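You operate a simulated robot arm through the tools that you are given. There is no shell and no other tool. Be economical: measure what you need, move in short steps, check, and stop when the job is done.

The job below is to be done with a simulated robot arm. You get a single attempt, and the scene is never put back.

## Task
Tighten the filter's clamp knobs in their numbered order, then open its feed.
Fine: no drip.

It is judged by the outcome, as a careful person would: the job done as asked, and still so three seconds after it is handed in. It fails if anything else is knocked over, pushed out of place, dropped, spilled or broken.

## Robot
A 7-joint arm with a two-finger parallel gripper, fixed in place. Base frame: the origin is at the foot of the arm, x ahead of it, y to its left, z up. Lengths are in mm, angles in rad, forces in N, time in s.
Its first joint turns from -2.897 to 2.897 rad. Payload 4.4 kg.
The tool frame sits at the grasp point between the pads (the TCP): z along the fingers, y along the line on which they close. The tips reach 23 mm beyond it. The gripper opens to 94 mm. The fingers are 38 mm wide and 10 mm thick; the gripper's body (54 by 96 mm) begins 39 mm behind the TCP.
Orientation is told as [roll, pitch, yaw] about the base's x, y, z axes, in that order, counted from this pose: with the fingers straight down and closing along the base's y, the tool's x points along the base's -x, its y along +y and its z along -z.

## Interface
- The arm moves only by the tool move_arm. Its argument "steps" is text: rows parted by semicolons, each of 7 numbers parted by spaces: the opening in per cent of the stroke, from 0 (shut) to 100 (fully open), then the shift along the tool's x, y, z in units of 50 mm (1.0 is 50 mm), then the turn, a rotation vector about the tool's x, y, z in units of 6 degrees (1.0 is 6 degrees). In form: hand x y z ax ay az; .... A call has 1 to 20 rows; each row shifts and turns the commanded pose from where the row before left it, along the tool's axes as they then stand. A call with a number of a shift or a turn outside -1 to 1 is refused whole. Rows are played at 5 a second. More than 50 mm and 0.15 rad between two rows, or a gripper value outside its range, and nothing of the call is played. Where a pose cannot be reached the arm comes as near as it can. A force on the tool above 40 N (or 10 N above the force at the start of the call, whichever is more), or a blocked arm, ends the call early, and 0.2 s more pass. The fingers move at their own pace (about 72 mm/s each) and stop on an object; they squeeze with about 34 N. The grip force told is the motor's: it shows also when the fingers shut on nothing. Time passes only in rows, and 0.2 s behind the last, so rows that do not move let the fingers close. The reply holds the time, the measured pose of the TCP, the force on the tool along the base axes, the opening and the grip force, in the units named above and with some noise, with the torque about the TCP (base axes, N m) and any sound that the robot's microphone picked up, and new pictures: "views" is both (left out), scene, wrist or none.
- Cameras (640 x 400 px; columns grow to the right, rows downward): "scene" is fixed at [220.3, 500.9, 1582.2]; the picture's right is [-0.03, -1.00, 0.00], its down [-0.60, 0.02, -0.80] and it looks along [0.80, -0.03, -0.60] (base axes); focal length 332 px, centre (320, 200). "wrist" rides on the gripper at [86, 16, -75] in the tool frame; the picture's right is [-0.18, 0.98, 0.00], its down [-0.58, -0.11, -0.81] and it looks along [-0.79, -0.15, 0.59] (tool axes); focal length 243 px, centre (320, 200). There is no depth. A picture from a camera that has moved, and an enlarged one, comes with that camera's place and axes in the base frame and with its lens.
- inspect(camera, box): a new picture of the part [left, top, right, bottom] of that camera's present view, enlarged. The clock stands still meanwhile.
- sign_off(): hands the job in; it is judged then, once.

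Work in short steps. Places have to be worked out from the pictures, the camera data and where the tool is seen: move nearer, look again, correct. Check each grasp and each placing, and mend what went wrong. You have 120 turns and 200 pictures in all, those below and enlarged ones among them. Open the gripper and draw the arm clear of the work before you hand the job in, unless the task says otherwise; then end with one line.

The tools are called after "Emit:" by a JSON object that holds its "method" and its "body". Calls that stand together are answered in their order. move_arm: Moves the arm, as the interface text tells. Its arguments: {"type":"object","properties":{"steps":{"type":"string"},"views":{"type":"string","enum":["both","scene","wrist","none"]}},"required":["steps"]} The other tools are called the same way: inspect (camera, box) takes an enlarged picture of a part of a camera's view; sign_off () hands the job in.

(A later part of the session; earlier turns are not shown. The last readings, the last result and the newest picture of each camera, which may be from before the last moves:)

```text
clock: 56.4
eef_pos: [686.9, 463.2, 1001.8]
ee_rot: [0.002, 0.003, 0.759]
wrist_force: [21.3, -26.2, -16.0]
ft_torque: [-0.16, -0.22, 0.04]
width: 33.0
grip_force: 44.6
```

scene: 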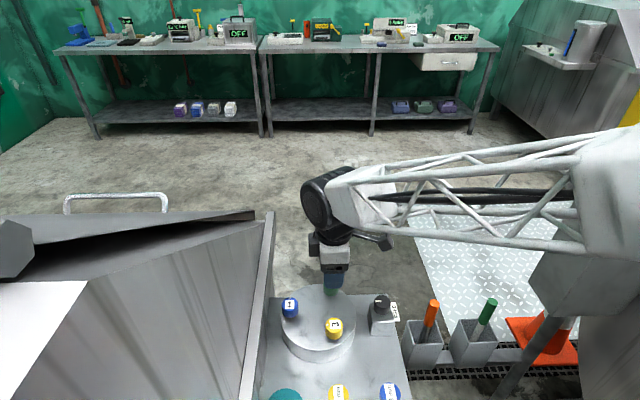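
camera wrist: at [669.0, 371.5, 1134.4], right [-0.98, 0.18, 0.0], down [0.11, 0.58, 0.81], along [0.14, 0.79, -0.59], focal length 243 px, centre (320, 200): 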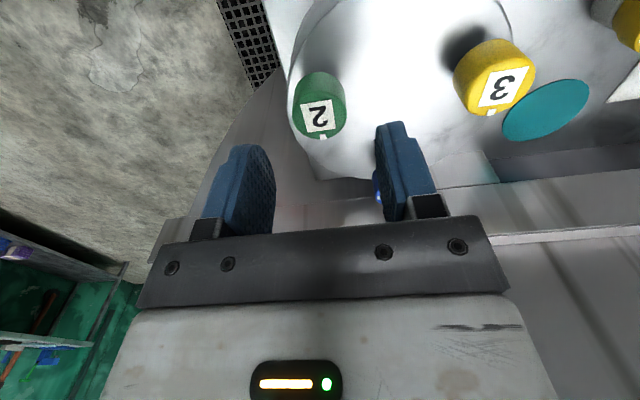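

The force has flipped sign, so the true axis lies between; I regrip shifted by about (+0.3,−1.3) mm.

Emit:
{"method": "move_arm", "body": {"steps": "45 0 0 0 0 0 0;45 0.014 -0.021 0 0 0 0;45 0 0 0 0 0 0;0 0 0 0 0 0 0;0 0 0 0 0 0 0;0 0 0 0 0 0 0", "views": "none"}}

Emit:
{"method": "move_arm", "body": {"steps": "0 0 0 0 0 0 0.33;0 0 0 0 0 0 0;0 0 0 0 0 0 0.33;0 0 0 0 0 0 0;0 0 0 0 0 0 0.34;0 0 0 0 0 0 0", "views": "none"}}

Emit:
{"method": "move_arm", "body": {"steps": "0 0 0 0 0 0 0.33;0 0 0 0 0 0 0;0 0 0 0 0 0 0.33;0 0 0 0 0 0 0;0 0 0 0 0 0 0.34;0 0 0 0 0 0 0", "views": "none"}}

```text
clock: 57.8
eef_pos: [686.2, 462.1, 1003.5]
ee_rot: [0.001, 0.005, 0.76]
wrist_force: [-0.4, 1.2, 1.8]
ft_torque: [-0.09, -0.29, -0.04]
width: 32.8
grip_force: 44.7
```

```text
clock: 59.2
eef_pos: [686.6, 462.5, 1002.9]
ee_rot: [0.003, 0.001, 0.655]
wrist_force: [22.2, 21.3, 1.8]
ft_torque: [0.39, -0.95, -0.02]
width: 32.6
grip_force: 45.5
```

```text
clock: 59.9
eef_pos: [686.3, 461.7, 1003.3]
ee_rot: [0.0, 0.001, 0.613]
wrist_force: [7.9, 6.7, -3.3]
ft_torque: [-0.33, -0.1, -0.02]
width: 32.7
grip_force: 45.1
stopped in row 3: the force on the tool passed its limit at 42 N (the readings are from after the stop); the commanded pose is now the measured one
```

Regripping zeroes the forces, so I'll build it into the calls: turn 6°, open, close, repeat.

Emit:
{"method": "move_arm", "body": {"steps": "45 0 0 0 0 0 0;0 0 0 0 0 0 0;0 0 0 0 0 0 0;0 0 0 0 0 0 0.4;0 0 0 0 0 0 0.4;45 0 0 0 0 0 0;0 0 0 0 0 0 0;0 0 0 0 0 0 0;0 0 0 0 0 0 0.4;0 0 0 0 0 0 0.4;45 0 0 0 0 0 0;0 0 0 0 0 0 0;0 0 0 0 0 0 0;0 0 0 0 0 0 0.4;0 0 0 0 0 0 0.4;45 0 0 0 0 0 0;0 0 0 0 0 0 0;0 0 0 0 0 0 0", "views": "wrist"}}

Emit:
{"method": "inspect", "body": {"camera": "wrist", "box": [220, 110, 420, 235]}}

```text
clock: 63.7
eef_pos: [687.2, 461.2, 1004.1]
ee_rot: [-0.002, 0.003, 0.358]
wrist_force: [2.7, -15.4, 3.0]
ft_torque: [-0.33, 0.1, 0.03]
width: 33.1
grip_force: 44.9
camera wrist: at [599.9, 444.9, 1078.7], right [-0.17, 0.98, 0.0], down [0.58, 0.1, 0.8], along [0.79, 0.14, -0.59], focal length 243 px, centre (320, 200)
```

wrist: 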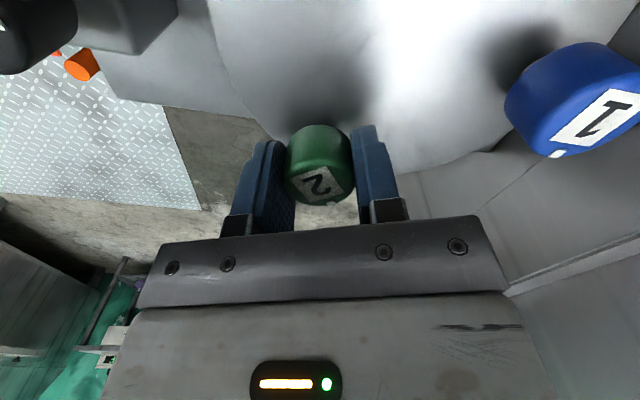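

```text
3.20 times, centred on (320, 172) of wrist
camera zoom: at [599.9, 444.9, 1078.7], right [-0.17, 0.98, 0.0], down [0.58, 0.1, 0.8], along [0.79, 0.14, -0.59], focal length 776 px, centre (320, 288)
```

zoom: 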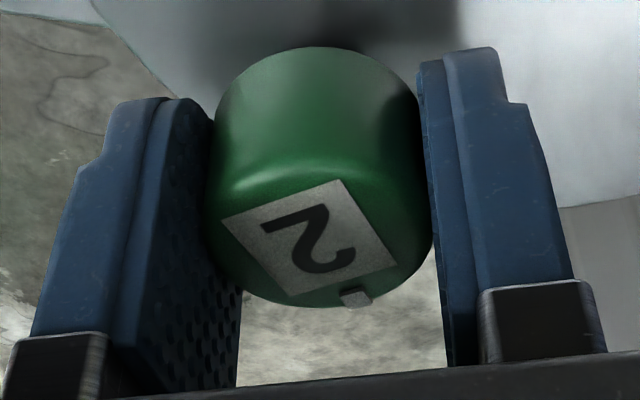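

That works, with knob lag now about 12°. I correct −0.4 mm in tool y and continue the same way.

Emit:
{"method": "move_arm", "body": {"steps": "45 0.01 -0.008 0 0 0 0;0 0 0 0 0 0 0;0 0 0 0 0 0 0;0 0 0 0 0 0 0.4;0 0 0 0 0 0 0.4;45 0 0 0 0 0 0;0 0 0 0 0 0 0;0 0 0 0 0 0 0;0 0 0 0 0 0 0.4;0 0 0 0 0 0 0.4;45 0 0 0 0 0 0;0 0 0 0 0 0 0;0 0 0 0 0 0 0;0 0 0 0 0 0 0.4;0 0 0 0 0 0 0.4;45 0 0 0 0 0 0;0 0 0 0 0 0 0;0 0 0 0 0 0 0", "views": "none"}}

Emit:
{"method": "move_arm", "body": {"steps": "0 0 0 0 0 0 0.4;0 0 0 0 0 0 0.4;45 0 0 0 0 0 0;0 0 0 0 0 0 0;0 0 0 0 0 0 0;0 0 0 0 0 0 0.4;0 0 0 0 0 0 0.4;45 0 0 0 0 0 0;0 0 0 0 0 0 0;0 0 0 0 0 0 0;0 0 0 0 0 0 0.4;0 0 0 0 0 0 0.4;0 0 0 0 0 0 0", "views": "none"}}

Emit:
{"method": "inspect", "body": {"camera": "wrist", "box": [220, 110, 420, 235]}}

```text
clock: 67.5
eef_pos: [685.8, 460.3, 1004.0]
ee_rot: [0.0, 0.002, 0.11]
wrist_force: [-0.4, -6.3, 4.0]
ft_torque: [-0.26, 0.52, 0.04]
width: 33.0
grip_force: 44.7
```

```text
clock: 70.3
eef_pos: [687.1, 461.1, 1004.5]
ee_rot: [0.0, 0.001, -0.145]
wrist_force: [5.9, -7.4, 6.3]
ft_torque: [0.01, 0.44, -0.03]
width: 33.2
grip_force: 45.5
```

```text
3.20 times, centred on (320, 172) of wrist
camera zoom: at [602.7, 488.0, 1078.7], right [0.32, 0.95, 0.0], down [0.56, -0.19, 0.81], along [0.76, -0.26, -0.59], focal length 776 px, centre (320, 288)
```

zoom: 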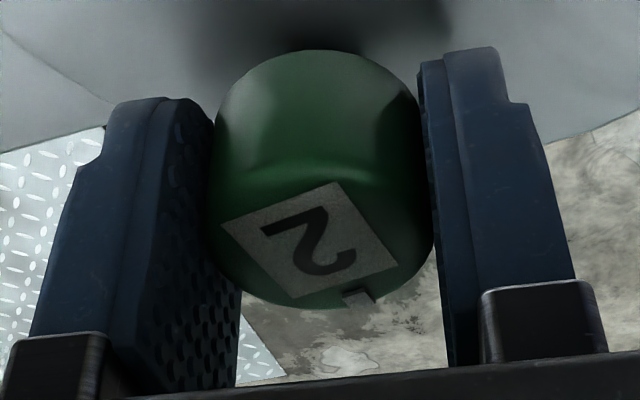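

About 85° is done, with no stop torque yet. I continue.

Emit:
{"method": "move_arm", "body": {"steps": "45 0 0 0 0 0 0;0 0 0 0 0 0 0;0 0 0 0 0 0 0;0 0 0 0 0 0 0.4;0 0 0 0 0 0 0.4;0 0 0 0 0 0 0.33;0 0 0 0 0 0 0", "views": "none"}}

Emit:
{"method": "move_arm", "body": {"steps": "0 0 0 0 0 0 0.33;0 0 0 0 0 0 0.33;0 0 0 0 0 0 0", "views": "none"}}

Emit:
{"method": "inspect", "body": {"camera": "wrist", "box": [220, 110, 420, 235]}}

```text
clock: 71.9
eef_pos: [686.1, 461.0, 1004.0]
ee_rot: [-0.001, 0.002, -0.263]
wrist_force: [2.3, -11.4, -0.9]
ft_torque: [0.02, -0.06, 0.28]
width: 32.6
grip_force: 45.3
```

```text
clock: 72.7
eef_pos: [685.3, 461.8, 1003.6]
ee_rot: [-0.002, 0.002, -0.329]
wrist_force: [1.2, -6.1, -1.5]
ft_torque: [0.02, 0.11, 1.09]
width: 33.1
grip_force: 45.3
```

```text
3.20 times, centred on (320, 172) of wrist
camera zoom: at [609.4, 502.9, 1078.0], right [0.49, 0.87, 0.0], down [0.52, -0.29, 0.81], along [0.7, -0.4, -0.59], focal length 776 px, centre (320, 288)
```

zoom: 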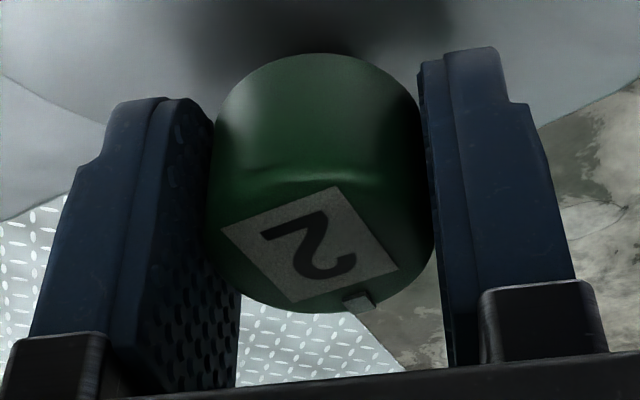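

Torque is 1.09 N·m, so knob 2 is tight. I release, rise, and compare both knobs' angles in the scene view.

Emit:
{"method": "move_arm", "body": {"steps": "60 0 0 0 0 0 0;60 0 0 0 0 0 0;60 0 0 -0.8 0 0 0;60 0 0 -0.8 0 0 0;60 0.995 0 0 0 0 0;60 0.995 0 0 0 0 0;60 0 0 0 0 0 0", "views": "none"}}

Emit:
{"method": "inspect", "body": {"camera": "scene", "box": [260, 260, 380, 335]}}

Emit:
{"method": "inspect", "body": {"camera": "wrist", "box": [160, 0, 480, 200]}}

```text
clock: 74.3
eef_pos: [588.2, 491.9, 1084.4]
ee_rot: [-0.003, 0.003, -0.331]
wrist_force: [-0.4, -0.4, -0.2]
ft_torque: [0.04, 0.04, 0.03]
width: 56.4
grip_force: 0.0
```

```text
5.33 times, centred on (320, 298) of scene
camera zoom: at [220.3, 500.9, 1582.2], right [-0.03, -1.0, 0.0], down [-0.6, 0.02, -0.8], along [0.8, -0.03, -0.6], focal length 1772 px, centre (320, -320)
```

zoom: 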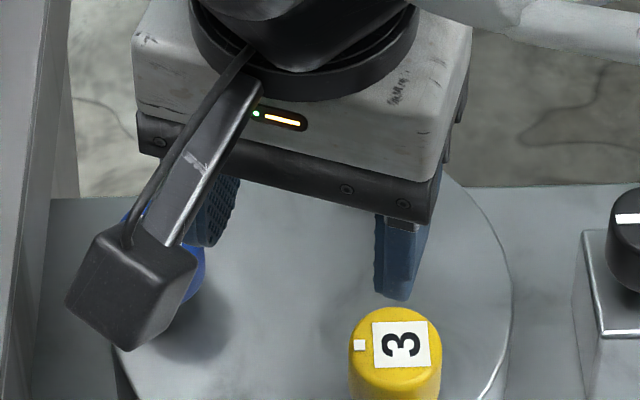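

```text
2.00 times, centred on (320, 100) of wrist
camera zoom: at [514.0, 534.8, 1158.5], right [0.49, 0.87, 0.0], down [0.52, -0.29, 0.81], along [0.7, -0.4, -0.59], focal length 485 px, centre (320, 400)
```

zoom: 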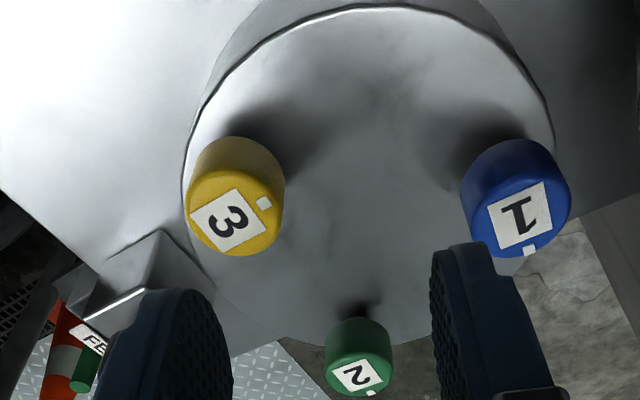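

Both labels show the same final angle. Knob 3 should be near (586,460.7); I go above it at yaw 90° and descend.

Emit:
{"method": "move_arm", "body": {"steps": "60 -0.16 -0.604 0 0 0 0;60 0 0 0 0 0 -1;60 0 0 0 0 0 -1;60 0 0 0 0 0 -1;60 0 0 0 0 0 -1;60 0 0 0 0 0 -1;60 0 0 0 0 0 -1;60 0 0 0 0 0 -1;60 0 0 0 0 0 -1;60 0 0 0 0 0 -1;60 0 0 0 0 0 -1;60 0 0 0 0 0 -1;60 0 0 0 0 0 -1;60 0 0 0 0 0 -1;60 0 0 0 0 0 -1;60 0 0 0 0 0 -1;60 0 0 0 0 0 -1;60 0 0 0 0 0 -1;60 0 0 0 0 0 -1;60 0 0 0.5 0 0 0", "views": "none"}}

Emit:
{"method": "inspect", "body": {"camera": "wrist", "box": [220, 40, 420, 165]}}

```text
clock: 78.5
eef_pos: [589.1, 464.3, 1059.6]
ee_rot: [0.002, -0.001, 1.554]
wrist_force: [-0.2, 0.2, -0.2]
ft_torque: [0.03, -0.02, 0.02]
width: 56.9
grip_force: 0.0
```

```text
3.20 times, centred on (320, 102) of wrist
camera zoom: at [571.9, 375.5, 1133.3], right [-0.98, 0.2, 0.0], down [0.12, 0.58, 0.81], along [0.16, 0.79, -0.59], focal length 776 px, centre (320, 512)
```

zoom: 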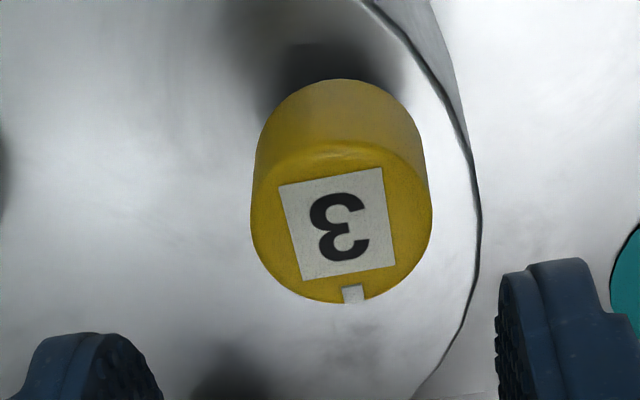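

Knob 3 is about 3.7 mm toward −x and 2 mm toward −y. I correct and descend.

Emit:
{"method": "move_arm", "body": {"steps": "60 0.04 0.073 0 0 0 0;60 0 0 0.5 0 0 0;60 0 0 0.4 0 0 0;60 0 0 0.2 0 0 0;60 0 0 0 0 0 0", "views": "none"}}

Emit:
{"method": "inspect", "body": {"camera": "wrist", "box": [220, 110, 420, 235]}}

```text
clock: 79.7
eef_pos: [586.3, 460.9, 1005.2]
ee_rot: [0.002, 0.001, 1.554]
wrist_force: [0.3, -0.1, 0.6]
ft_torque: [-0.03, 0.0, 0.0]
width: 56.2
grip_force: 0.0
```

```text
3.20 times, centred on (320, 172) of wrist
camera zoom: at [569.3, 373.7, 1078.3], right [-0.98, 0.2, 0.0], down [0.12, 0.58, 0.81], along [0.16, 0.79, -0.59], focal length 776 px, centre (320, 288)
```

zoom: 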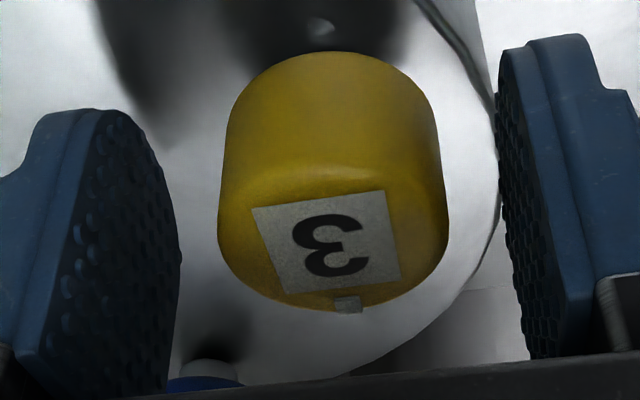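

I need +1.4 mm in tool y; then I grip and use the turn/regrip cycle.

Emit:
{"method": "move_arm", "body": {"steps": "45 0 0.028 0 0 0 0;45 0 0 0 0 0 0;0 0 0 0 0 0 0;0 0 0 0 0 0 0;0 0 0 0 0 0 0;0 0 0 0 0 0 0.4;0 0 0 0 0 0 0.4;45 0 0 0 0 0 0;0 0 0 0 0 0 0;0 0 0 0 0 0 0;0 0 0 0 0 0 0.4;0 0 0 0 0 0 0.4;45 0 0 0 0 0 0;0 0 0 0 0 0 0;0 0 0 0 0 0 0", "views": "none"}}

Emit:
{"method": "inspect", "body": {"camera": "wrist", "box": [220, 110, 420, 235]}}

```text
clock: 82.9
eef_pos: [584.2, 460.9, 1003.6]
ee_rot: [0.001, 0.0, 1.388]
wrist_force: [9.0, 4.7, -4.2]
ft_torque: [0.14, -0.53, -0.06]
width: 33.3
grip_force: 44.8
```

```text
3.20 times, centred on (320, 172) of wrist
camera zoom: at [553.2, 377.3, 1077.9], right [-0.93, 0.36, 0.0], down [0.22, 0.55, 0.81], along [0.29, 0.75, -0.59], focal length 776 px, centre (320, 288)
```

zoom: 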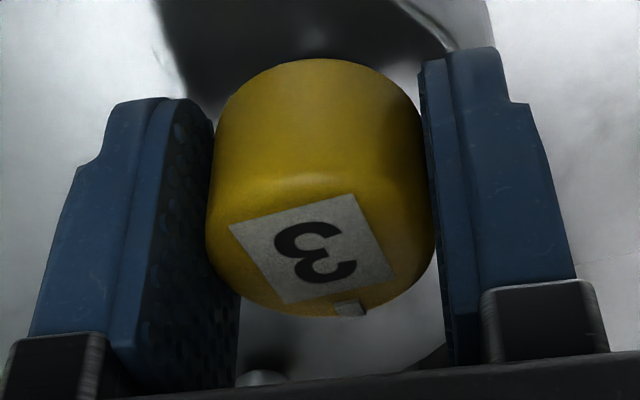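

Some initial slip, but it turns. I continue with the cycle.

Emit:
{"method": "move_arm", "body": {"steps": "0 0 0 0 0 0 0.4;0 0 0 0 0 0 0.4;45 0 0 0 0 0 0;0 0 0 0 0 0 0;0 0 0 0 0 0 0;0 0 0 0 0 0 0.4;0 0 0 0 0 0 0.4;45 0 0 0 0 0 0;0 0 0 0 0 0 0;0 0 0 0 0 0 0;0 0 0 0 0 0 0.4;0 0 0 0 0 0 0.4;45 0 0 0 0 0 0;0 0 0 0 0 0 0;0 0 0 0 0 0 0;0 0 0 0 0 0 0.4;0 0 0 0 0 0 0.4;45 0 0 0 0 0 0;0 0 0 0 0 0 0;0 0 0 0 0 0 0", "views": "none"}}

Emit:
{"method": "move_arm", "body": {"steps": "0 0 0 0 0 0 0.4;0 0 0 0 0 0 0.4;45 0 0 0 0 0 0;0 0 0 0 0 0 0;0 0 0 0 0 0 0;0 0 0 0 0 0 0.4;0 0 0 0 0 0 0.4;45 0 0 0 0 0 0;0 0 0 0 0 0 0;0 0 0 0 0 0 0;0 0 0 0 0 0 0.4;0 0 0 0 0 0 0.4;45 0 0 0 0 0 0;0 0 0 0 0 0 0;0 0 0 0 0 0 0;0 0 0 0 0 0 0.4;0 0 0 0 0 0 0.4;45 0 0 0 0 0 0;0 0 0 0 0 0 0;0 0 0 0 0 0 0", "views": "none"}}

Emit:
{"method": "inspect", "body": {"camera": "wrist", "box": [220, 110, 420, 235]}}

```text
clock: 87.1
eef_pos: [583.8, 459.9, 1003.4]
ee_rot: [0.001, 0.001, 1.052]
wrist_force: [0.2, -3.2, -0.2]
ft_torque: [-0.33, -0.41, -0.04]
width: 33.8
grip_force: 45.0
```

```text
clock: 91.3
eef_pos: [584.2, 459.9, 1004.8]
ee_rot: [0.003, 0.001, 0.716]
wrist_force: [3.8, -1.0, -1.3]
ft_torque: [-0.34, -0.02, 0.04]
width: 33.1
grip_force: 45.2
```

```text
3.20 times, centred on (320, 172) of wrist
camera zoom: at [508.8, 414.9, 1078.5], right [-0.51, 0.86, 0.0], down [0.51, 0.3, 0.8], along [0.69, 0.41, -0.59], focal length 776 px, centre (320, 288)
```

zoom: 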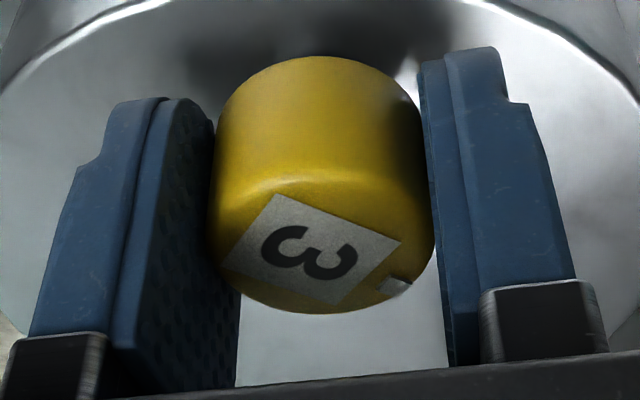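

Forces are nearly zero here, but lag has grown to about 25°, apparently lost at each regrip. I use longer turns between regrips.

Emit:
{"method": "move_arm", "body": {"steps": "0 0 0 0 0 0 0.4;0 0 0 0 0 0 0.4;0 0 0 0 0 0 0.4;0 0 0 0 0 0 0.4;0 0 0 0 0 0 0.4;0 0 0 0 0 0 0", "views": "none"}}

Emit:
{"method": "inspect", "body": {"camera": "wrist", "box": [220, 110, 420, 235]}}

```text
clock: 92.7
eef_pos: [584.1, 459.9, 1004.1]
ee_rot: [0.001, 0.002, 0.507]
wrist_force: [-0.3, 28.7, -0.7]
ft_torque: [-0.2, 0.43, 0.02]
width: 33.3
grip_force: 44.9
```

```text
3.20 times, centred on (320, 172) of wrist
camera zoom: at [501.1, 431.6, 1078.5], right [-0.32, 0.95, 0.0], down [0.56, 0.19, 0.81], along [0.76, 0.26, -0.59], focal length 776 px, centre (320, 288)
```

zoom: 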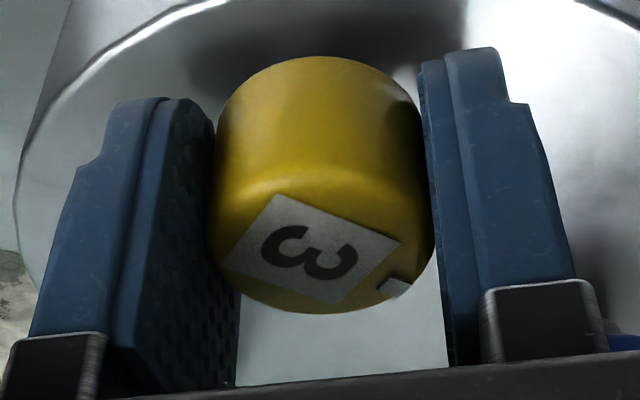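

No slip over 12°. I repeat with 12° segments.

Emit:
{"method": "move_arm", "body": {"steps": "45 0 0 0 0 0 0;0 0 0 0 0 0 0;0 0 0 0 0 0 0;0 0 0 0 0 0 0.4;0 0 0 0 0 0 0.4;0 0 0 0 0 0 0.4;0 0 0 0 0 0 0.4;0 0 0 0 0 0 0.4;45 0 0 0 0 0 0;0 0 0 0 0 0 0;0 0 0 0 0 0 0;0 0 0 0 0 0 0.4;0 0 0 0 0 0 0.4;0 0 0 0 0 0 0.4;0 0 0 0 0 0 0.4;0 0 0 0 0 0 0.4;45 0 0 0 0 0 0;0 0 0 0 0 0 0;0 0 0 0 0 0 0", "views": "none"}}

Emit:
{"method": "inspect", "body": {"camera": "wrist", "box": [220, 110, 420, 235]}}

```text
clock: 94.4
eef_pos: [584.4, 460.5, 1003.0]
ee_rot: [0.003, 0.002, 0.325]
wrist_force: [-7.6, 11.7, -2.3]
ft_torque: [-0.13, 0.11, 0.03]
width: 33.3
grip_force: 45.4
stopped in row 8: the force on the tool passed its limit at 40 N (the readings are from after the stop); the commanded pose is now the measured one
```

```text
3.20 times, centred on (320, 172) of wrist
camera zoom: at [497.1, 447.0, 1078.0], right [-0.14, 0.99, 0.0], down [0.59, 0.08, 0.8], along [0.8, 0.11, -0.59], focal length 776 px, centre (320, 288)
```

zoom: 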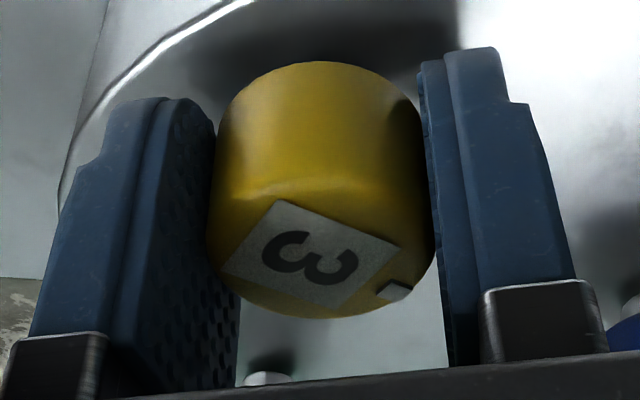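

I continue with 9.6° segments and a small +y correction.

Emit:
{"method": "move_arm", "body": {"steps": "45 0 0.008 0 0 0 0;0 0 0 0 0 0 0;0 0 0 0 0 0 0;0 0 0 0 0 0 0.4;0 0 0 0 0 0 0.4;0 0 0 0 0 0 0.4;0 0 0 0 0 0 0.4;45 0 0 0 0 0 0;0 0 0 0 0 0 0;0 0 0 0 0 0 0;0 0 0 0 0 0 0.4;0 0 0 0 0 0 0.4;0 0 0 0 0 0 0.4;0 0 0 0 0 0 0.4;45 0 0 0 0 0 0;0 0 0 0 0 0 0;0 0 0 0 0 0 0", "views": "none"}}

Emit:
{"method": "inspect", "body": {"camera": "wrist", "box": [220, 110, 420, 235]}}

```text
clock: 98.0
eef_pos: [583.4, 459.9, 1003.5]
ee_rot: [-0.002, 0.002, -0.009]
wrist_force: [-0.3, 11.3, 1.7]
ft_torque: [0.04, 0.33, 0.03]
width: 33.4
grip_force: 44.8
```

```text
3.20 times, centred on (320, 172) of wrist
camera zoom: at [497.4, 476.6, 1078.8], right [0.19, 0.98, 0.0], down [0.58, -0.11, 0.81], along [0.79, -0.15, -0.59], focal length 776 px, centre (320, 288)
```

zoom: 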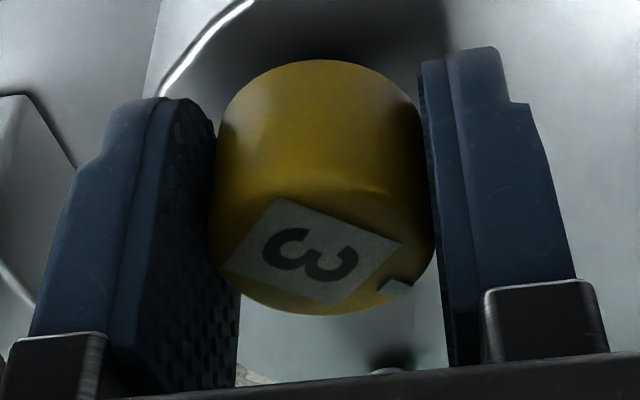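

About 65° is done. Continuing.

Emit:
{"method": "move_arm", "body": {"steps": "45 0 0.006 0 0 0 0;0 0 0 0 0 0 0;0 0 0 0 0 0 0;0 0 0 0 0 0 0.4;0 0 0 0 0 0 0.4;0 0 0 0 0 0 0.4;0 0 0 0 0 0 0.4;45 0 0 0 0 0 0;0 0 0 0 0 0 0;0 0 0 0 0 0 0;0 0 0 0 0 0 0.4;0 0 0 0 0 0 0.4;0 0 0 0 0 0 0.4;0 0 0 0 0 0 0.4;0 0 0 0 0 0 0", "views": "none"}}

Emit:
{"method": "move_arm", "body": {"steps": "45 0 0 0 0 0 0;0 0 0 0 0 0 0;0 0 0 0 0 0 0;0 0 0 0 0 0 0.4;0 0 0 0 0 0 0.4;0 0 0 0 0 0 0", "views": "none"}}

Emit:
{"method": "inspect", "body": {"camera": "wrist", "box": [220, 110, 420, 235]}}

```text
clock: 101.2
eef_pos: [583.5, 461.9, 1003.1]
ee_rot: [-0.001, 0.001, -0.344]
wrist_force: [20.3, 2.8, -1.4]
ft_torque: [0.09, 0.57, -0.01]
width: 33.4
grip_force: 45.0
```

```text
clock: 102.6
eef_pos: [584.3, 461.6, 1002.3]
ee_rot: [0.0, 0.002, -0.427]
wrist_force: [5.4, 28.4, -9.2]
ft_torque: [0.62, 0.43, 0.02]
width: 33.2
grip_force: 44.5
```

```text
3.20 times, centred on (320, 172) of wrist
camera zoom: at [512.0, 510.6, 1077.6], right [0.57, 0.82, 0.0], down [0.49, -0.34, 0.81], along [0.66, -0.46, -0.59], focal length 776 px, centre (320, 288)
```

zoom: 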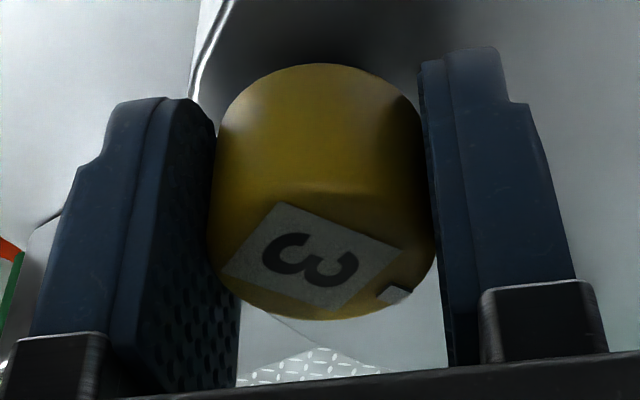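

About 88° is done; I finish until the stop torque shows.

Emit:
{"method": "move_arm", "body": {"steps": "45 0 0.008 0 0 0 0;0 0 0 0 0 0 0;0 0 0 0 0 0 0;0 0 0 0 0 0 0.4;0 0 0 0 0 0 0.4;0 0 0 0 0 0 0.4;0 0 0 0 0 0 0", "views": "none"}}

Emit:
{"method": "move_arm", "body": {"steps": "0 0 0 0 0 0 0.33;0 0 0 0 0 0 0.33;0 0 0 0 0 0 0", "views": "none"}}

```text
clock: 104.2
eef_pos: [583.3, 462.3, 1003.4]
ee_rot: [0.001, 0.002, -0.552]
wrist_force: [22.5, 3.0, -4.2]
ft_torque: [0.17, -0.13, 0.0]
width: 33.0
grip_force: 45.0
```

```text
clock: 105.0
eef_pos: [583.5, 460.9, 1002.9]
ee_rot: [-0.002, 0.001, -0.621]
wrist_force: [24.2, 3.2, -8.5]
ft_torque: [-0.08, -0.92, 0.02]
width: 32.7
grip_force: 45.0
```

No stop torque yet; I check the lag and continue.

Emit:
{"method": "move_arm", "body": {"steps": "45 0 0 0 0 0 0;0 0 0 0 0 0 0;0 0 0 0 0 0 0;0 0 0 0 0 0 0.4;0 0 0 0 0 0 0.4;0 0 0 0 0 0 0", "views": "none"}}

Emit:
{"method": "inspect", "body": {"camera": "wrist", "box": [220, 110, 420, 235]}}

Emit:
{"method": "inspect", "body": {"camera": "scene", "box": [220, 240, 400, 352]}}

```text
clock: 106.4
eef_pos: [583.9, 462.2, 1003.5]
ee_rot: [-0.002, 0.002, -0.707]
wrist_force: [-11.3, 11.7, 0.9]
ft_torque: [0.47, 0.29, 0.01]
width: 32.8
grip_force: 44.7
```

```text
3.20 times, centred on (320, 172) of wrist
camera zoom: at [528.6, 529.1, 1078.0], right [0.78, 0.63, 0.0], down [0.37, -0.46, 0.81], along [0.51, -0.63, -0.59], focal length 776 px, centre (320, 288)
```

zoom: 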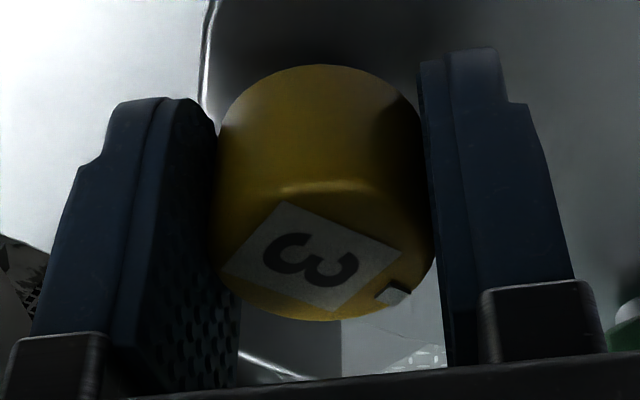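

```text
3.56 times, centred on (310, 296) of scene
camera zoom: at [220.3, 500.9, 1582.2], right [-0.03, -1.0, 0.0], down [-0.6, 0.02, -0.8], along [0.8, -0.03, -0.6], focal length 1181 px, centre (356, -141)
```

zoom: 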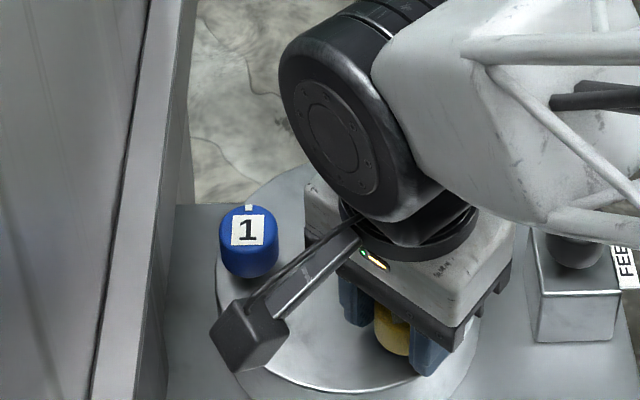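

The label lag is about 40°, so knob 3 has turned about 90° and the stop should be very near. I turn a bit more, watching torque.

Emit:
{"method": "move_arm", "body": {"steps": "45 0 0 0 0 0 0;0 0 0 0 0 0 0;0 0 0 0 0 0 0;0 0 0 0 0 0 0.4;0 0 0 0 0 0 0.4;0 0 0 0 0 0 0", "views": "none"}}

Emit:
{"method": "move_arm", "body": {"steps": "0 0 0 0 0 0 0.33;0 0 0 0 0 0 0.33;0 0 0 0 0 0 0", "views": "none"}}

Emit:
{"method": "inspect", "body": {"camera": "wrist", "box": [220, 110, 420, 235]}}

```text
clock: 107.8
eef_pos: [585.7, 461.8, 1003.1]
ee_rot: [0.0, 0.001, -0.789]
wrist_force: [-1.6, 2.8, 1.6]
ft_torque: [0.67, -0.04, 0.43]
width: 32.7
grip_force: 44.4
```

```text
clock: 108.6
eef_pos: [583.4, 462.0, 1003.4]
ee_rot: [-0.002, 0.001, -0.858]
wrist_force: [2.4, 2.8, -1.6]
ft_torque: [0.07, -0.23, 1.06]
width: 33.1
grip_force: 44.9
```

```text
3.20 times, centred on (320, 172) of wrist
camera zoom: at [540.3, 536.2, 1077.7], right [0.86, 0.5, 0.0], down [0.3, -0.51, 0.81], along [0.4, -0.7, -0.59], focal length 776 px, centre (320, 288)
```

zoom: 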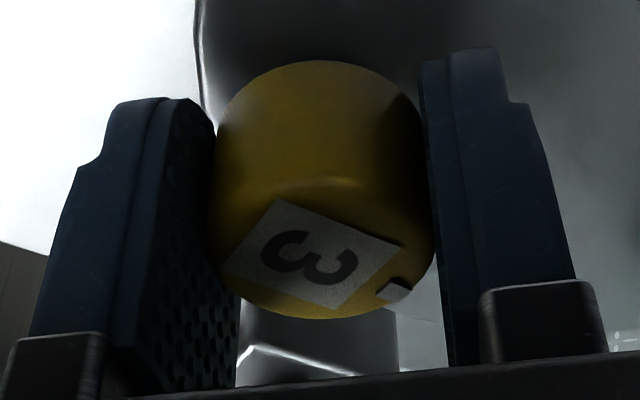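

Torque is 1.06 N·m, so knob 3 is tight. I release, rise well clear, and look at all the knobs.

Emit:
{"method": "move_arm", "body": {"steps": "60 0 0 0 0 0 0;60 0 0 0 0 0 0;60 0 0 -0.9 0 0 0;60 0 0 -0.9 0 0 0;60 0 0 -0.9 0 0 0;60 0 0 -0.9 0 0 0;60 -0.7 0.7 0 0 0 0;60 -0.7 0.7 0 0 0 0;60 -0.7 0.7 0 0 0 0;60 0 0 0 0 0 0", "views": "both"}}

Emit:
{"method": "inspect", "body": {"camera": "scene", "box": [260, 250, 420, 350]}}

```text
clock: 110.8
eef_pos: [734.1, 450.2, 1184.0]
ee_rot: [-0.001, 0.002, -0.858]
wrist_force: [0.0, -0.3, -0.4]
ft_torque: [-0.01, 0.01, -0.04]
width: 56.4
grip_force: 0.0
camera wrist: at [690.2, 524.8, 1258.9], right [0.86, 0.5, 0.0], down [0.3, -0.51, 0.81], along [0.4, -0.7, -0.59], focal length 243 px, centre (320, 200)
```

scene: 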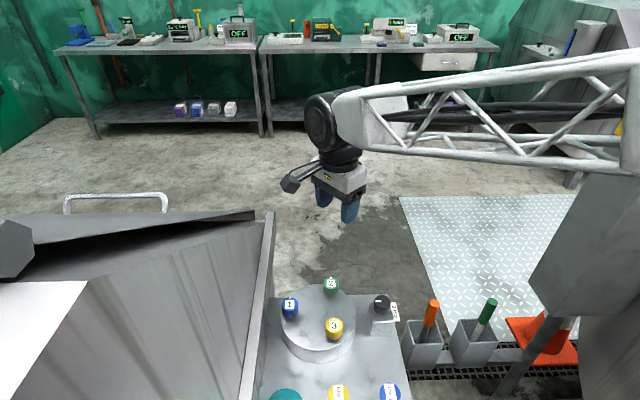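
wrist: 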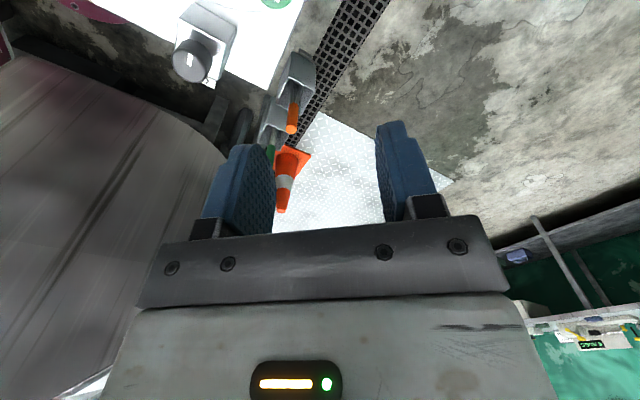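

```text
4.00 times, centred on (340, 300) of scene
camera zoom: at [220.3, 500.9, 1582.2], right [-0.03, -1.0, 0.0], down [-0.6, 0.02, -0.8], along [0.8, -0.03, -0.6], focal length 1329 px, centre (240, -200)
```

zoom: 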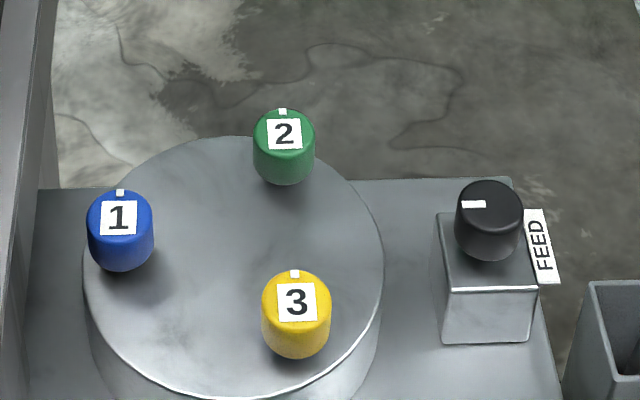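

All three clamp knobs stand at the same final angle. The feed knob triangulates to about (634,358,997). I move above it at yaw 0 for a close look.

Emit:
{"method": "move_arm", "body": {"steps": "60 0 0 0 0 0 -1;60 0 0 0 0 0 -1;60 0 0 0 0 0 -1;60 0 0 0 0 0 -1;60 0 0 0 0 0 -1;60 0 0 0 0 0 -1;60 0 0 0 0 0 -1;60 0 0 0 0 0 -1;60 0 0 0 0 0 -0.2;60 0.667 -0.613 0 0 0 0;60 0.667 -0.613 0 0 0 0;60 0.667 -0.613 0 0 0 0;60 0 0 1 0 0 0;60 0 0 1 0 0 0;60 0 0 0 0 0 0", "views": "both"}}

Emit:
{"method": "inspect", "body": {"camera": "wrist", "box": [200, 0, 440, 150]}}

```text
clock: 114.0
eef_pos: [630.1, 357.5, 1082.7]
ee_rot: [-0.001, 0.003, 0.0]
wrist_force: [-0.4, 0.3, 0.2]
ft_torque: [0.01, 0.01, 0.0]
width: 56.6
grip_force: 0.1
camera wrist: at [543.2, 372.8, 1156.7], right [0.18, 0.98, 0.0], down [0.58, -0.11, 0.81], along [0.79, -0.15, -0.59], focal length 243 px, centre (320, 200)
```

scene: 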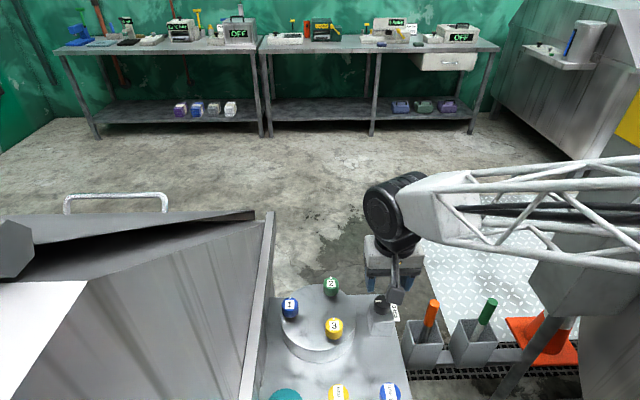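
wrist: 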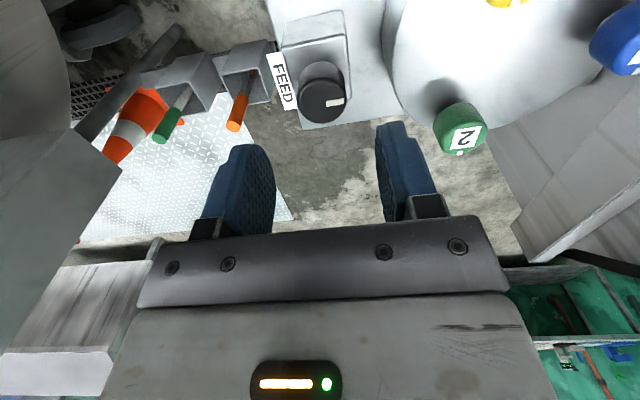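

```text
2.67 times, centred on (320, 75) of wrist
camera zoom: at [543.2, 372.8, 1156.7], right [0.18, 0.98, 0.0], down [0.58, -0.11, 0.81], along [0.79, -0.15, -0.59], focal length 647 px, centre (320, 533)
```

zoom: 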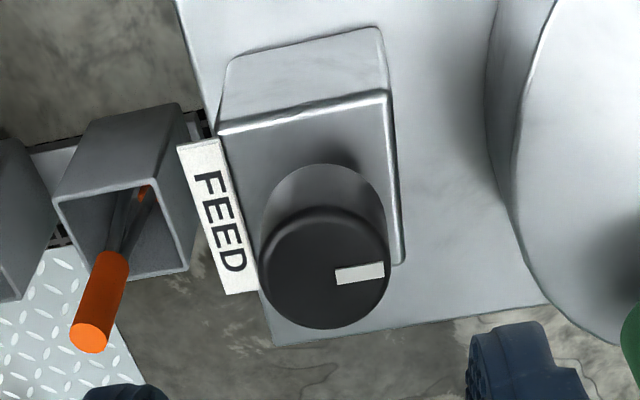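

There are no open/shut markings, so the normal sense is anticlockwise to open. The FEED plate beside the knob is near box-top level, so I grip slightly higher (TCP≈1009). The start yaw is −0.4.

Emit:
{"method": "move_arm", "body": {"steps": "45 -0.095 0.01 0 0 0 0;45 0 0 0 0 0 1;45 0 0 0 0 0 1;45 0 0 0 0 0 1;45 0 0 0 0 0 1;45 0 0 0.6 0 0 0;45 0 0 0.4 0 0 0;45 0 0 0 0 0 0", "views": "none"}}

Emit:
{"method": "inspect", "body": {"camera": "wrist", "box": [200, 80, 440, 230]}}

```text
clock: 115.8
eef_pos: [637.1, 356.9, 1033.0]
ee_rot: [-0.001, 0.003, -0.419]
wrist_force: [0.0, 0.5, 0.3]
ft_torque: [0.03, 0.0, 0.05]
width: 42.3
grip_force: 0.1
```

```text
2.67 times, centred on (320, 155) of wrist
camera zoom: at [564.7, 406.9, 1108.0], right [0.57, 0.82, 0.0], down [0.49, -0.34, 0.81], along [0.66, -0.46, -0.59], focal length 647 px, centre (320, 320)
```

zoom: 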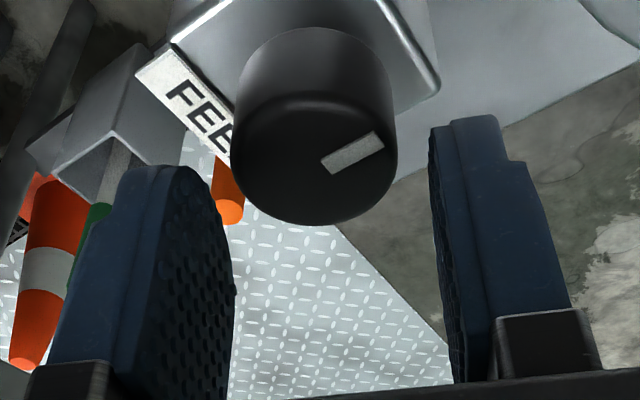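

Small correction (−1.7 mm tool y, +1.5 mm tool x), then descend to about z 1008 and check.

Emit:
{"method": "move_arm", "body": {"steps": "45 0.025 -0.035 0.25 0 0 0;45 0 0 0.25 0 0 0;45 0 0 0 0 0 0", "views": "none"}}

Emit:
{"method": "inspect", "body": {"camera": "wrist", "box": [220, 110, 420, 235]}}

Emit:
{"method": "inspect", "body": {"camera": "scene", "box": [320, 230, 460, 318]}}

```text
clock: 116.6
eef_pos: [634.3, 357.9, 1009.3]
ee_rot: [0.001, 0.001, -0.419]
wrist_force: [0.1, -0.2, 1.1]
ft_torque: [0.0, 0.02, 0.02]
width: 42.3
grip_force: 0.2
```

```text
3.20 times, centred on (320, 172) of wrist
camera zoom: at [562.2, 406.9, 1083.3], right [0.57, 0.82, 0.0], down [0.49, -0.34, 0.81], along [0.66, -0.46, -0.59], focal length 776 px, centre (320, 288)
```

zoom: 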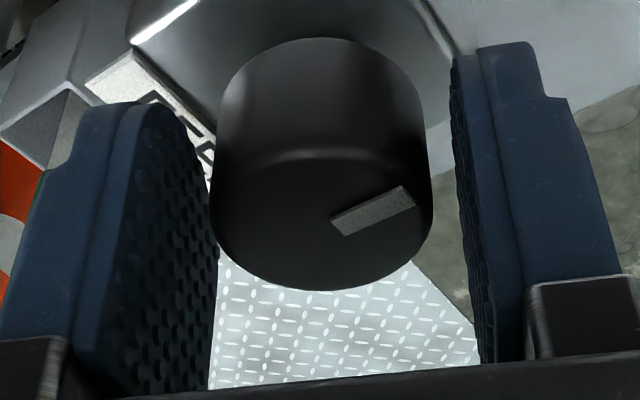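

```text
4.55 times, centred on (390, 274) of scene
camera zoom: at [220.3, 500.9, 1582.2], right [-0.03, -1.0, 0.0], down [-0.6, 0.02, -0.8], along [0.8, -0.03, -0.6], focal length 1510 px, centre (2, -136)
```

zoom: 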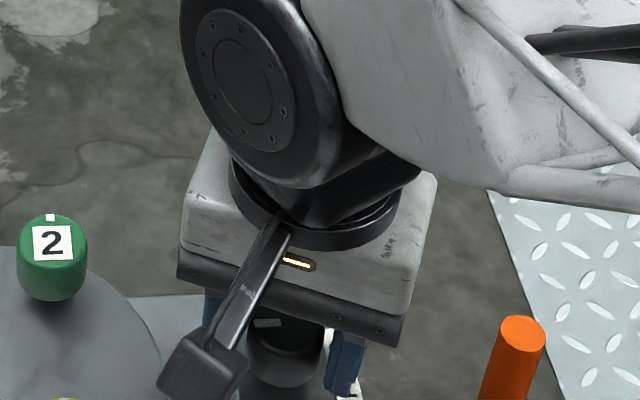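

Well centred. I grip and turn anticlockwise 10°, reading the torque.

Emit:
{"method": "move_arm", "body": {"steps": "0 0 0 0 0 0 0;0 0 0 0 0 0 0;0 0 0 0 0 0 0;0 0 0 0 0 0 0;0 0 0 0 0 0 -0.4;0 0 0 0 0 0 -0.4;0 0 0 0 0 0 -0.4;0 0 0 0 0 0 -0.4;0 0 0 0 0 0 0", "views": "none"}}

Emit:
{"method": "inspect", "body": {"camera": "wrist", "box": [220, 110, 420, 235]}}

```text
clock: 118.6
eef_pos: [634.9, 358.0, 1007.2]
ee_rot: [-0.001, 0.002, -0.252]
wrist_force: [-31.3, 3.1, 11.8]
ft_torque: [0.63, 0.66, 0.01]
width: 33.4
grip_force: 45.2
```

```text
3.20 times, centred on (320, 172) of wrist
camera zoom: at [554.9, 394.0, 1083.3], right [0.42, 0.91, 0.0], down [0.54, -0.25, 0.8], along [0.73, -0.34, -0.59], focal length 776 px, centre (320, 288)
```

zoom: 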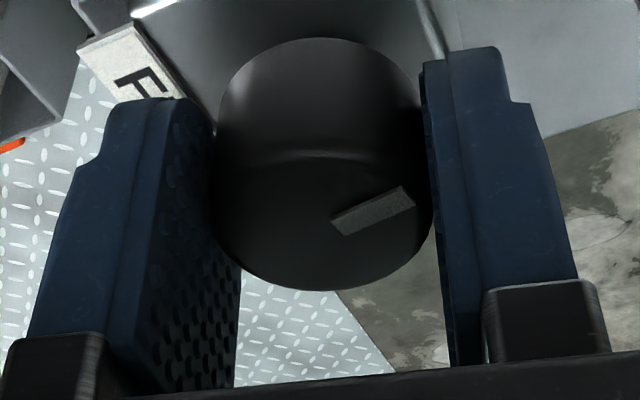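

The knob turns freely anticlockwise with the gripper, so this is the opening direction. I continue with the regrip cycle.

Emit:
{"method": "move_arm", "body": {"steps": "45 0 0 0 0 0 0;0 0 0 0 0 0 0;0 0 0 0 0 0 0;0 0 0 0 0 0 -0.4;0 0 0 0 0 0 -0.4;0 0 0 0 0 0 -0.4;45 0 0 0 0 0 0;0 0 0 0 0 0 0;0 0 0 0 0 0 0;0 0 0 0 0 0 -0.4;0 0 0 0 0 0 -0.4;0 0 0 0 0 0 -0.4;45 0 0 0 0 0 0;0 0 0 0 0 0 0;0 0 0 0 0 0 0;0 0 0 0 0 0 -0.4;0 0 0 0 0 0 -0.4;0 0 0 0 0 0 -0.4;0 0 0 0 0 0 0", "views": "none"}}

Emit:
{"method": "inspect", "body": {"camera": "wrist", "box": [220, 110, 420, 235]}}

```text
clock: 122.6
eef_pos: [635.2, 357.0, 1006.3]
ee_rot: [0.0, 0.002, 0.126]
wrist_force: [36.2, -0.7, -19.6]
ft_torque: [-0.35, -0.42, -0.02]
width: 33.8
grip_force: 45.0
```

```text
3.20 times, centred on (320, 172) of wrist
camera zoom: at [547.5, 361.9, 1082.4], right [0.06, 1.0, 0.0], down [0.59, -0.04, 0.8], along [0.8, -0.05, -0.59], focal length 776 px, centre (320, 288)
```

zoom: 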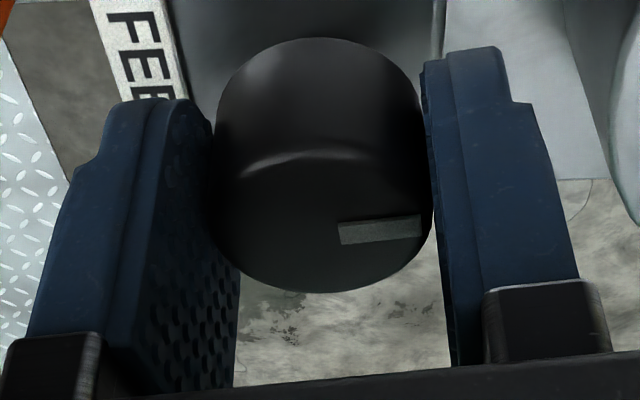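

It lags a bit but is turning. I continue.

Emit:
{"method": "move_arm", "body": {"steps": "45 0 0 0 0 0 0;0 0 0 0 0 0 0;0 0 0 0 0 0 0;0 0 0 0 0 0 -0.4;0 0 0 0 0 0 -0.4;0 0 0 0 0 0 -0.4;0 0 0 0 0 0 -0.4;45 0 0 0 0 0 0;0 0 0 0 0 0 0;0 0 0 0 0 0 0;0 0 0 0 0 0 -0.4;0 0 0 0 0 0 -0.4;0 0 0 0 0 0 -0.4;0 0 0 0 0 0 -0.4;45 0 0 0 0 0 0;0 0 0 0 0 0 0;0 0 0 0 0 0 0", "views": "none"}}

Emit:
{"method": "inspect", "body": {"camera": "wrist", "box": [220, 110, 420, 235]}}

```text
clock: 126.2
eef_pos: [635.2, 357.6, 1008.2]
ee_rot: [0.003, 0.003, 0.463]
wrist_force: [-8.2, -2.4, 6.2]
ft_torque: [-0.7, 0.29, 0.0]
width: 34.0
grip_force: 45.2
```

```text
3.20 times, centred on (320, 172) of wrist
camera zoom: at [550.7, 332.8, 1082.7], right [-0.27, 0.96, 0.0], down [0.57, 0.16, 0.8], along [0.77, 0.22, -0.59], focal length 776 px, centre (320, 288)
```

zoom: 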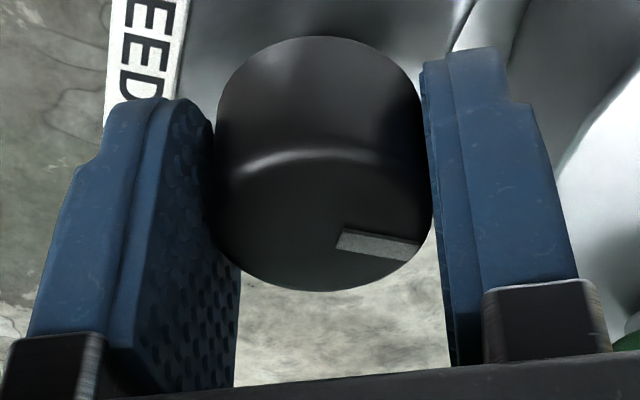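

By the pointer's direction in the base frame, the feed knob has barely turned net, so it loses motion at the regrips. I test: turn 10°, look, then open and look again.

Emit:
{"method": "move_arm", "body": {"steps": "0 0 0 0 0 0 -0.4;0 0 0 0 0 0 -0.4;0 0 0 0 0 0 -0.4;0 0 0 0 0 0 -0.4;0 0 0 0 0 0 0", "views": "none"}}

Emit:
{"method": "inspect", "body": {"camera": "wrist", "box": [220, 110, 420, 235]}}

Emit:
{"method": "move_arm", "body": {"steps": "45 0 0 0 0 0 0;45 0 0 0 0 0 0", "views": "none"}}

Emit:
{"method": "inspect", "body": {"camera": "wrist", "box": [220, 110, 420, 235]}}

```text
clock: 127.4
eef_pos: [636.1, 357.9, 1008.6]
ee_rot: [0.002, 0.001, 0.627]
wrist_force: [-7.0, 3.9, 1.2]
ft_torque: [-0.67, 0.26, -0.04]
width: 33.6
grip_force: 44.8
```

```text
3.20 times, centred on (320, 172) of wrist
camera zoom: at [555.9, 319.0, 1082.6], right [-0.43, 0.9, 0.0], down [0.54, 0.25, 0.81], along [0.73, 0.35, -0.59], focal length 776 px, centre (320, 288)
```

zoom: 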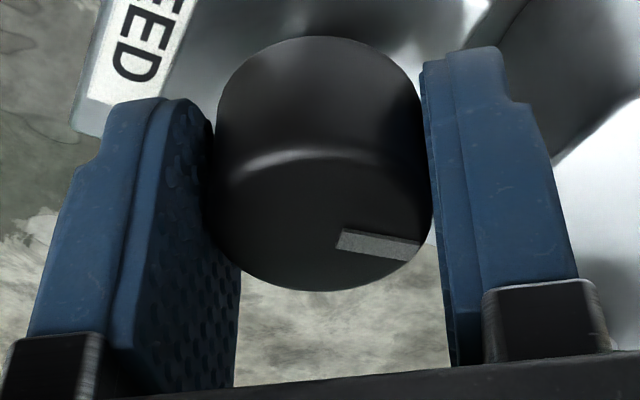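

```text
clock: 128.0
eef_pos: [635.1, 357.6, 1006.8]
ee_rot: [0.001, 0.001, 0.629]
wrist_force: [-0.3, -0.2, -0.5]
ft_torque: [-0.01, 0.02, 0.04]
width: 42.3
grip_force: 0.1
```

```text
3.20 times, centred on (320, 172) of wrist
camera zoom: at [555.9, 318.9, 1082.6], right [-0.43, 0.9, 0.0], down [0.54, 0.25, 0.81], along [0.73, 0.35, -0.59], focal length 776 px, centre (320, 288)
```

zoom: 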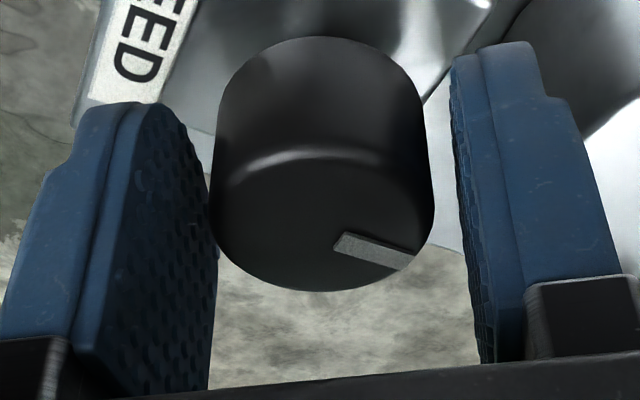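

The knob followed the gripper without torque but returned to its start on opening, like a detent or return spring. I test with one longer uninterrupted anticlockwise turn (24°).

Emit:
{"method": "move_arm", "body": {"steps": "0 0 0 0 0 0 0;0 0 0 0 0 0 0;0 0 0 0 0 0 0;0 0 0 0 0 0 -0.4;0 0 0 0 0 0 -0.4;0 0 0 0 0 0 -0.4;0 0 0 0 0 0 -0.4;0 0 0 0 0 0 -0.4;0 0 0 0 0 0 -0.4;0 0 0 0 0 0 -0.4;0 0 0 0 0 0 -0.4;0 0 0 0 0 0 -0.4;0 0 0 0 0 0 -0.4;0 0 0 0 0 0 0", "views": "none"}}

Emit:
{"method": "inspect", "body": {"camera": "wrist", "box": [220, 110, 420, 235]}}

```text
clock: 131.0
eef_pos: [636.7, 359.4, 1008.1]
ee_rot: [0.002, 0.002, 1.047]
wrist_force: [3.2, 7.6, -13.1]
ft_torque: [-0.32, -0.43, -0.01]
width: 33.6
grip_force: 44.8
```

```text
3.20 times, centred on (320, 172) of wrist
camera zoom: at [578.0, 290.0, 1082.6], right [-0.76, 0.65, 0.0], down [0.39, 0.45, 0.81], along [0.52, 0.61, -0.59], focal length 776 px, centre (320, 288)
```

zoom: 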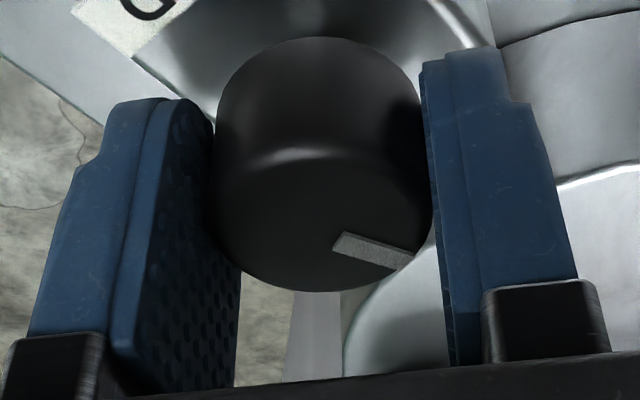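

It follows with zero torque. I keep turning without releasing, to 60° or so.

Emit:
{"method": "move_arm", "body": {"steps": "0 0 0 0 0 0 -0.4;0 0 0 0 0 0 -0.4;0 0 0 0 0 0 -0.4;0 0 0 0 0 0 -0.4;0 0 0 0 0 0 -0.4;0 0 0 0 0 0 0;0 0 0 0 0 0 -0.4;0 0 0 0 0 0 -0.4;0 0 0 0 0 0 -0.4;0 0 0 0 0 0 -0.4;0 0 0 0 0 0 -0.4;0 0 0 0 0 0 0", "views": "none"}}

Emit:
{"method": "inspect", "body": {"camera": "wrist", "box": [220, 110, 420, 235]}}

```text
clock: 133.6
eef_pos: [634.6, 357.1, 1007.2]
ee_rot: [0.004, 0.0, 1.465]
wrist_force: [-11.4, -6.4, -12.0]
ft_torque: [-0.05, -0.44, -0.02]
width: 34.0
grip_force: 44.7
```

```text
3.20 times, centred on (320, 172) of wrist
camera zoom: at [610.1, 272.5, 1082.6], right [-0.96, 0.29, 0.0], down [0.17, 0.57, 0.81], along [0.23, 0.77, -0.59], focal length 776 px, centre (320, 288)
```

zoom: 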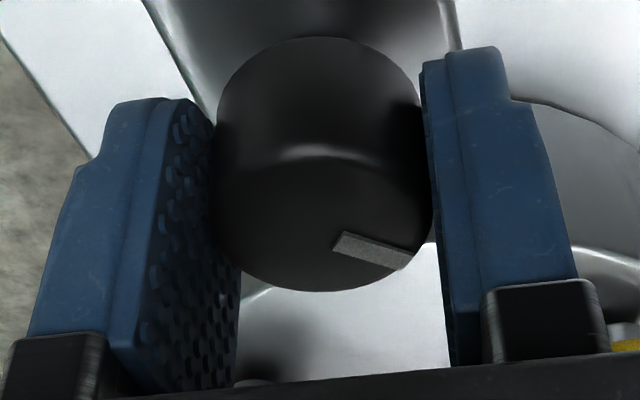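

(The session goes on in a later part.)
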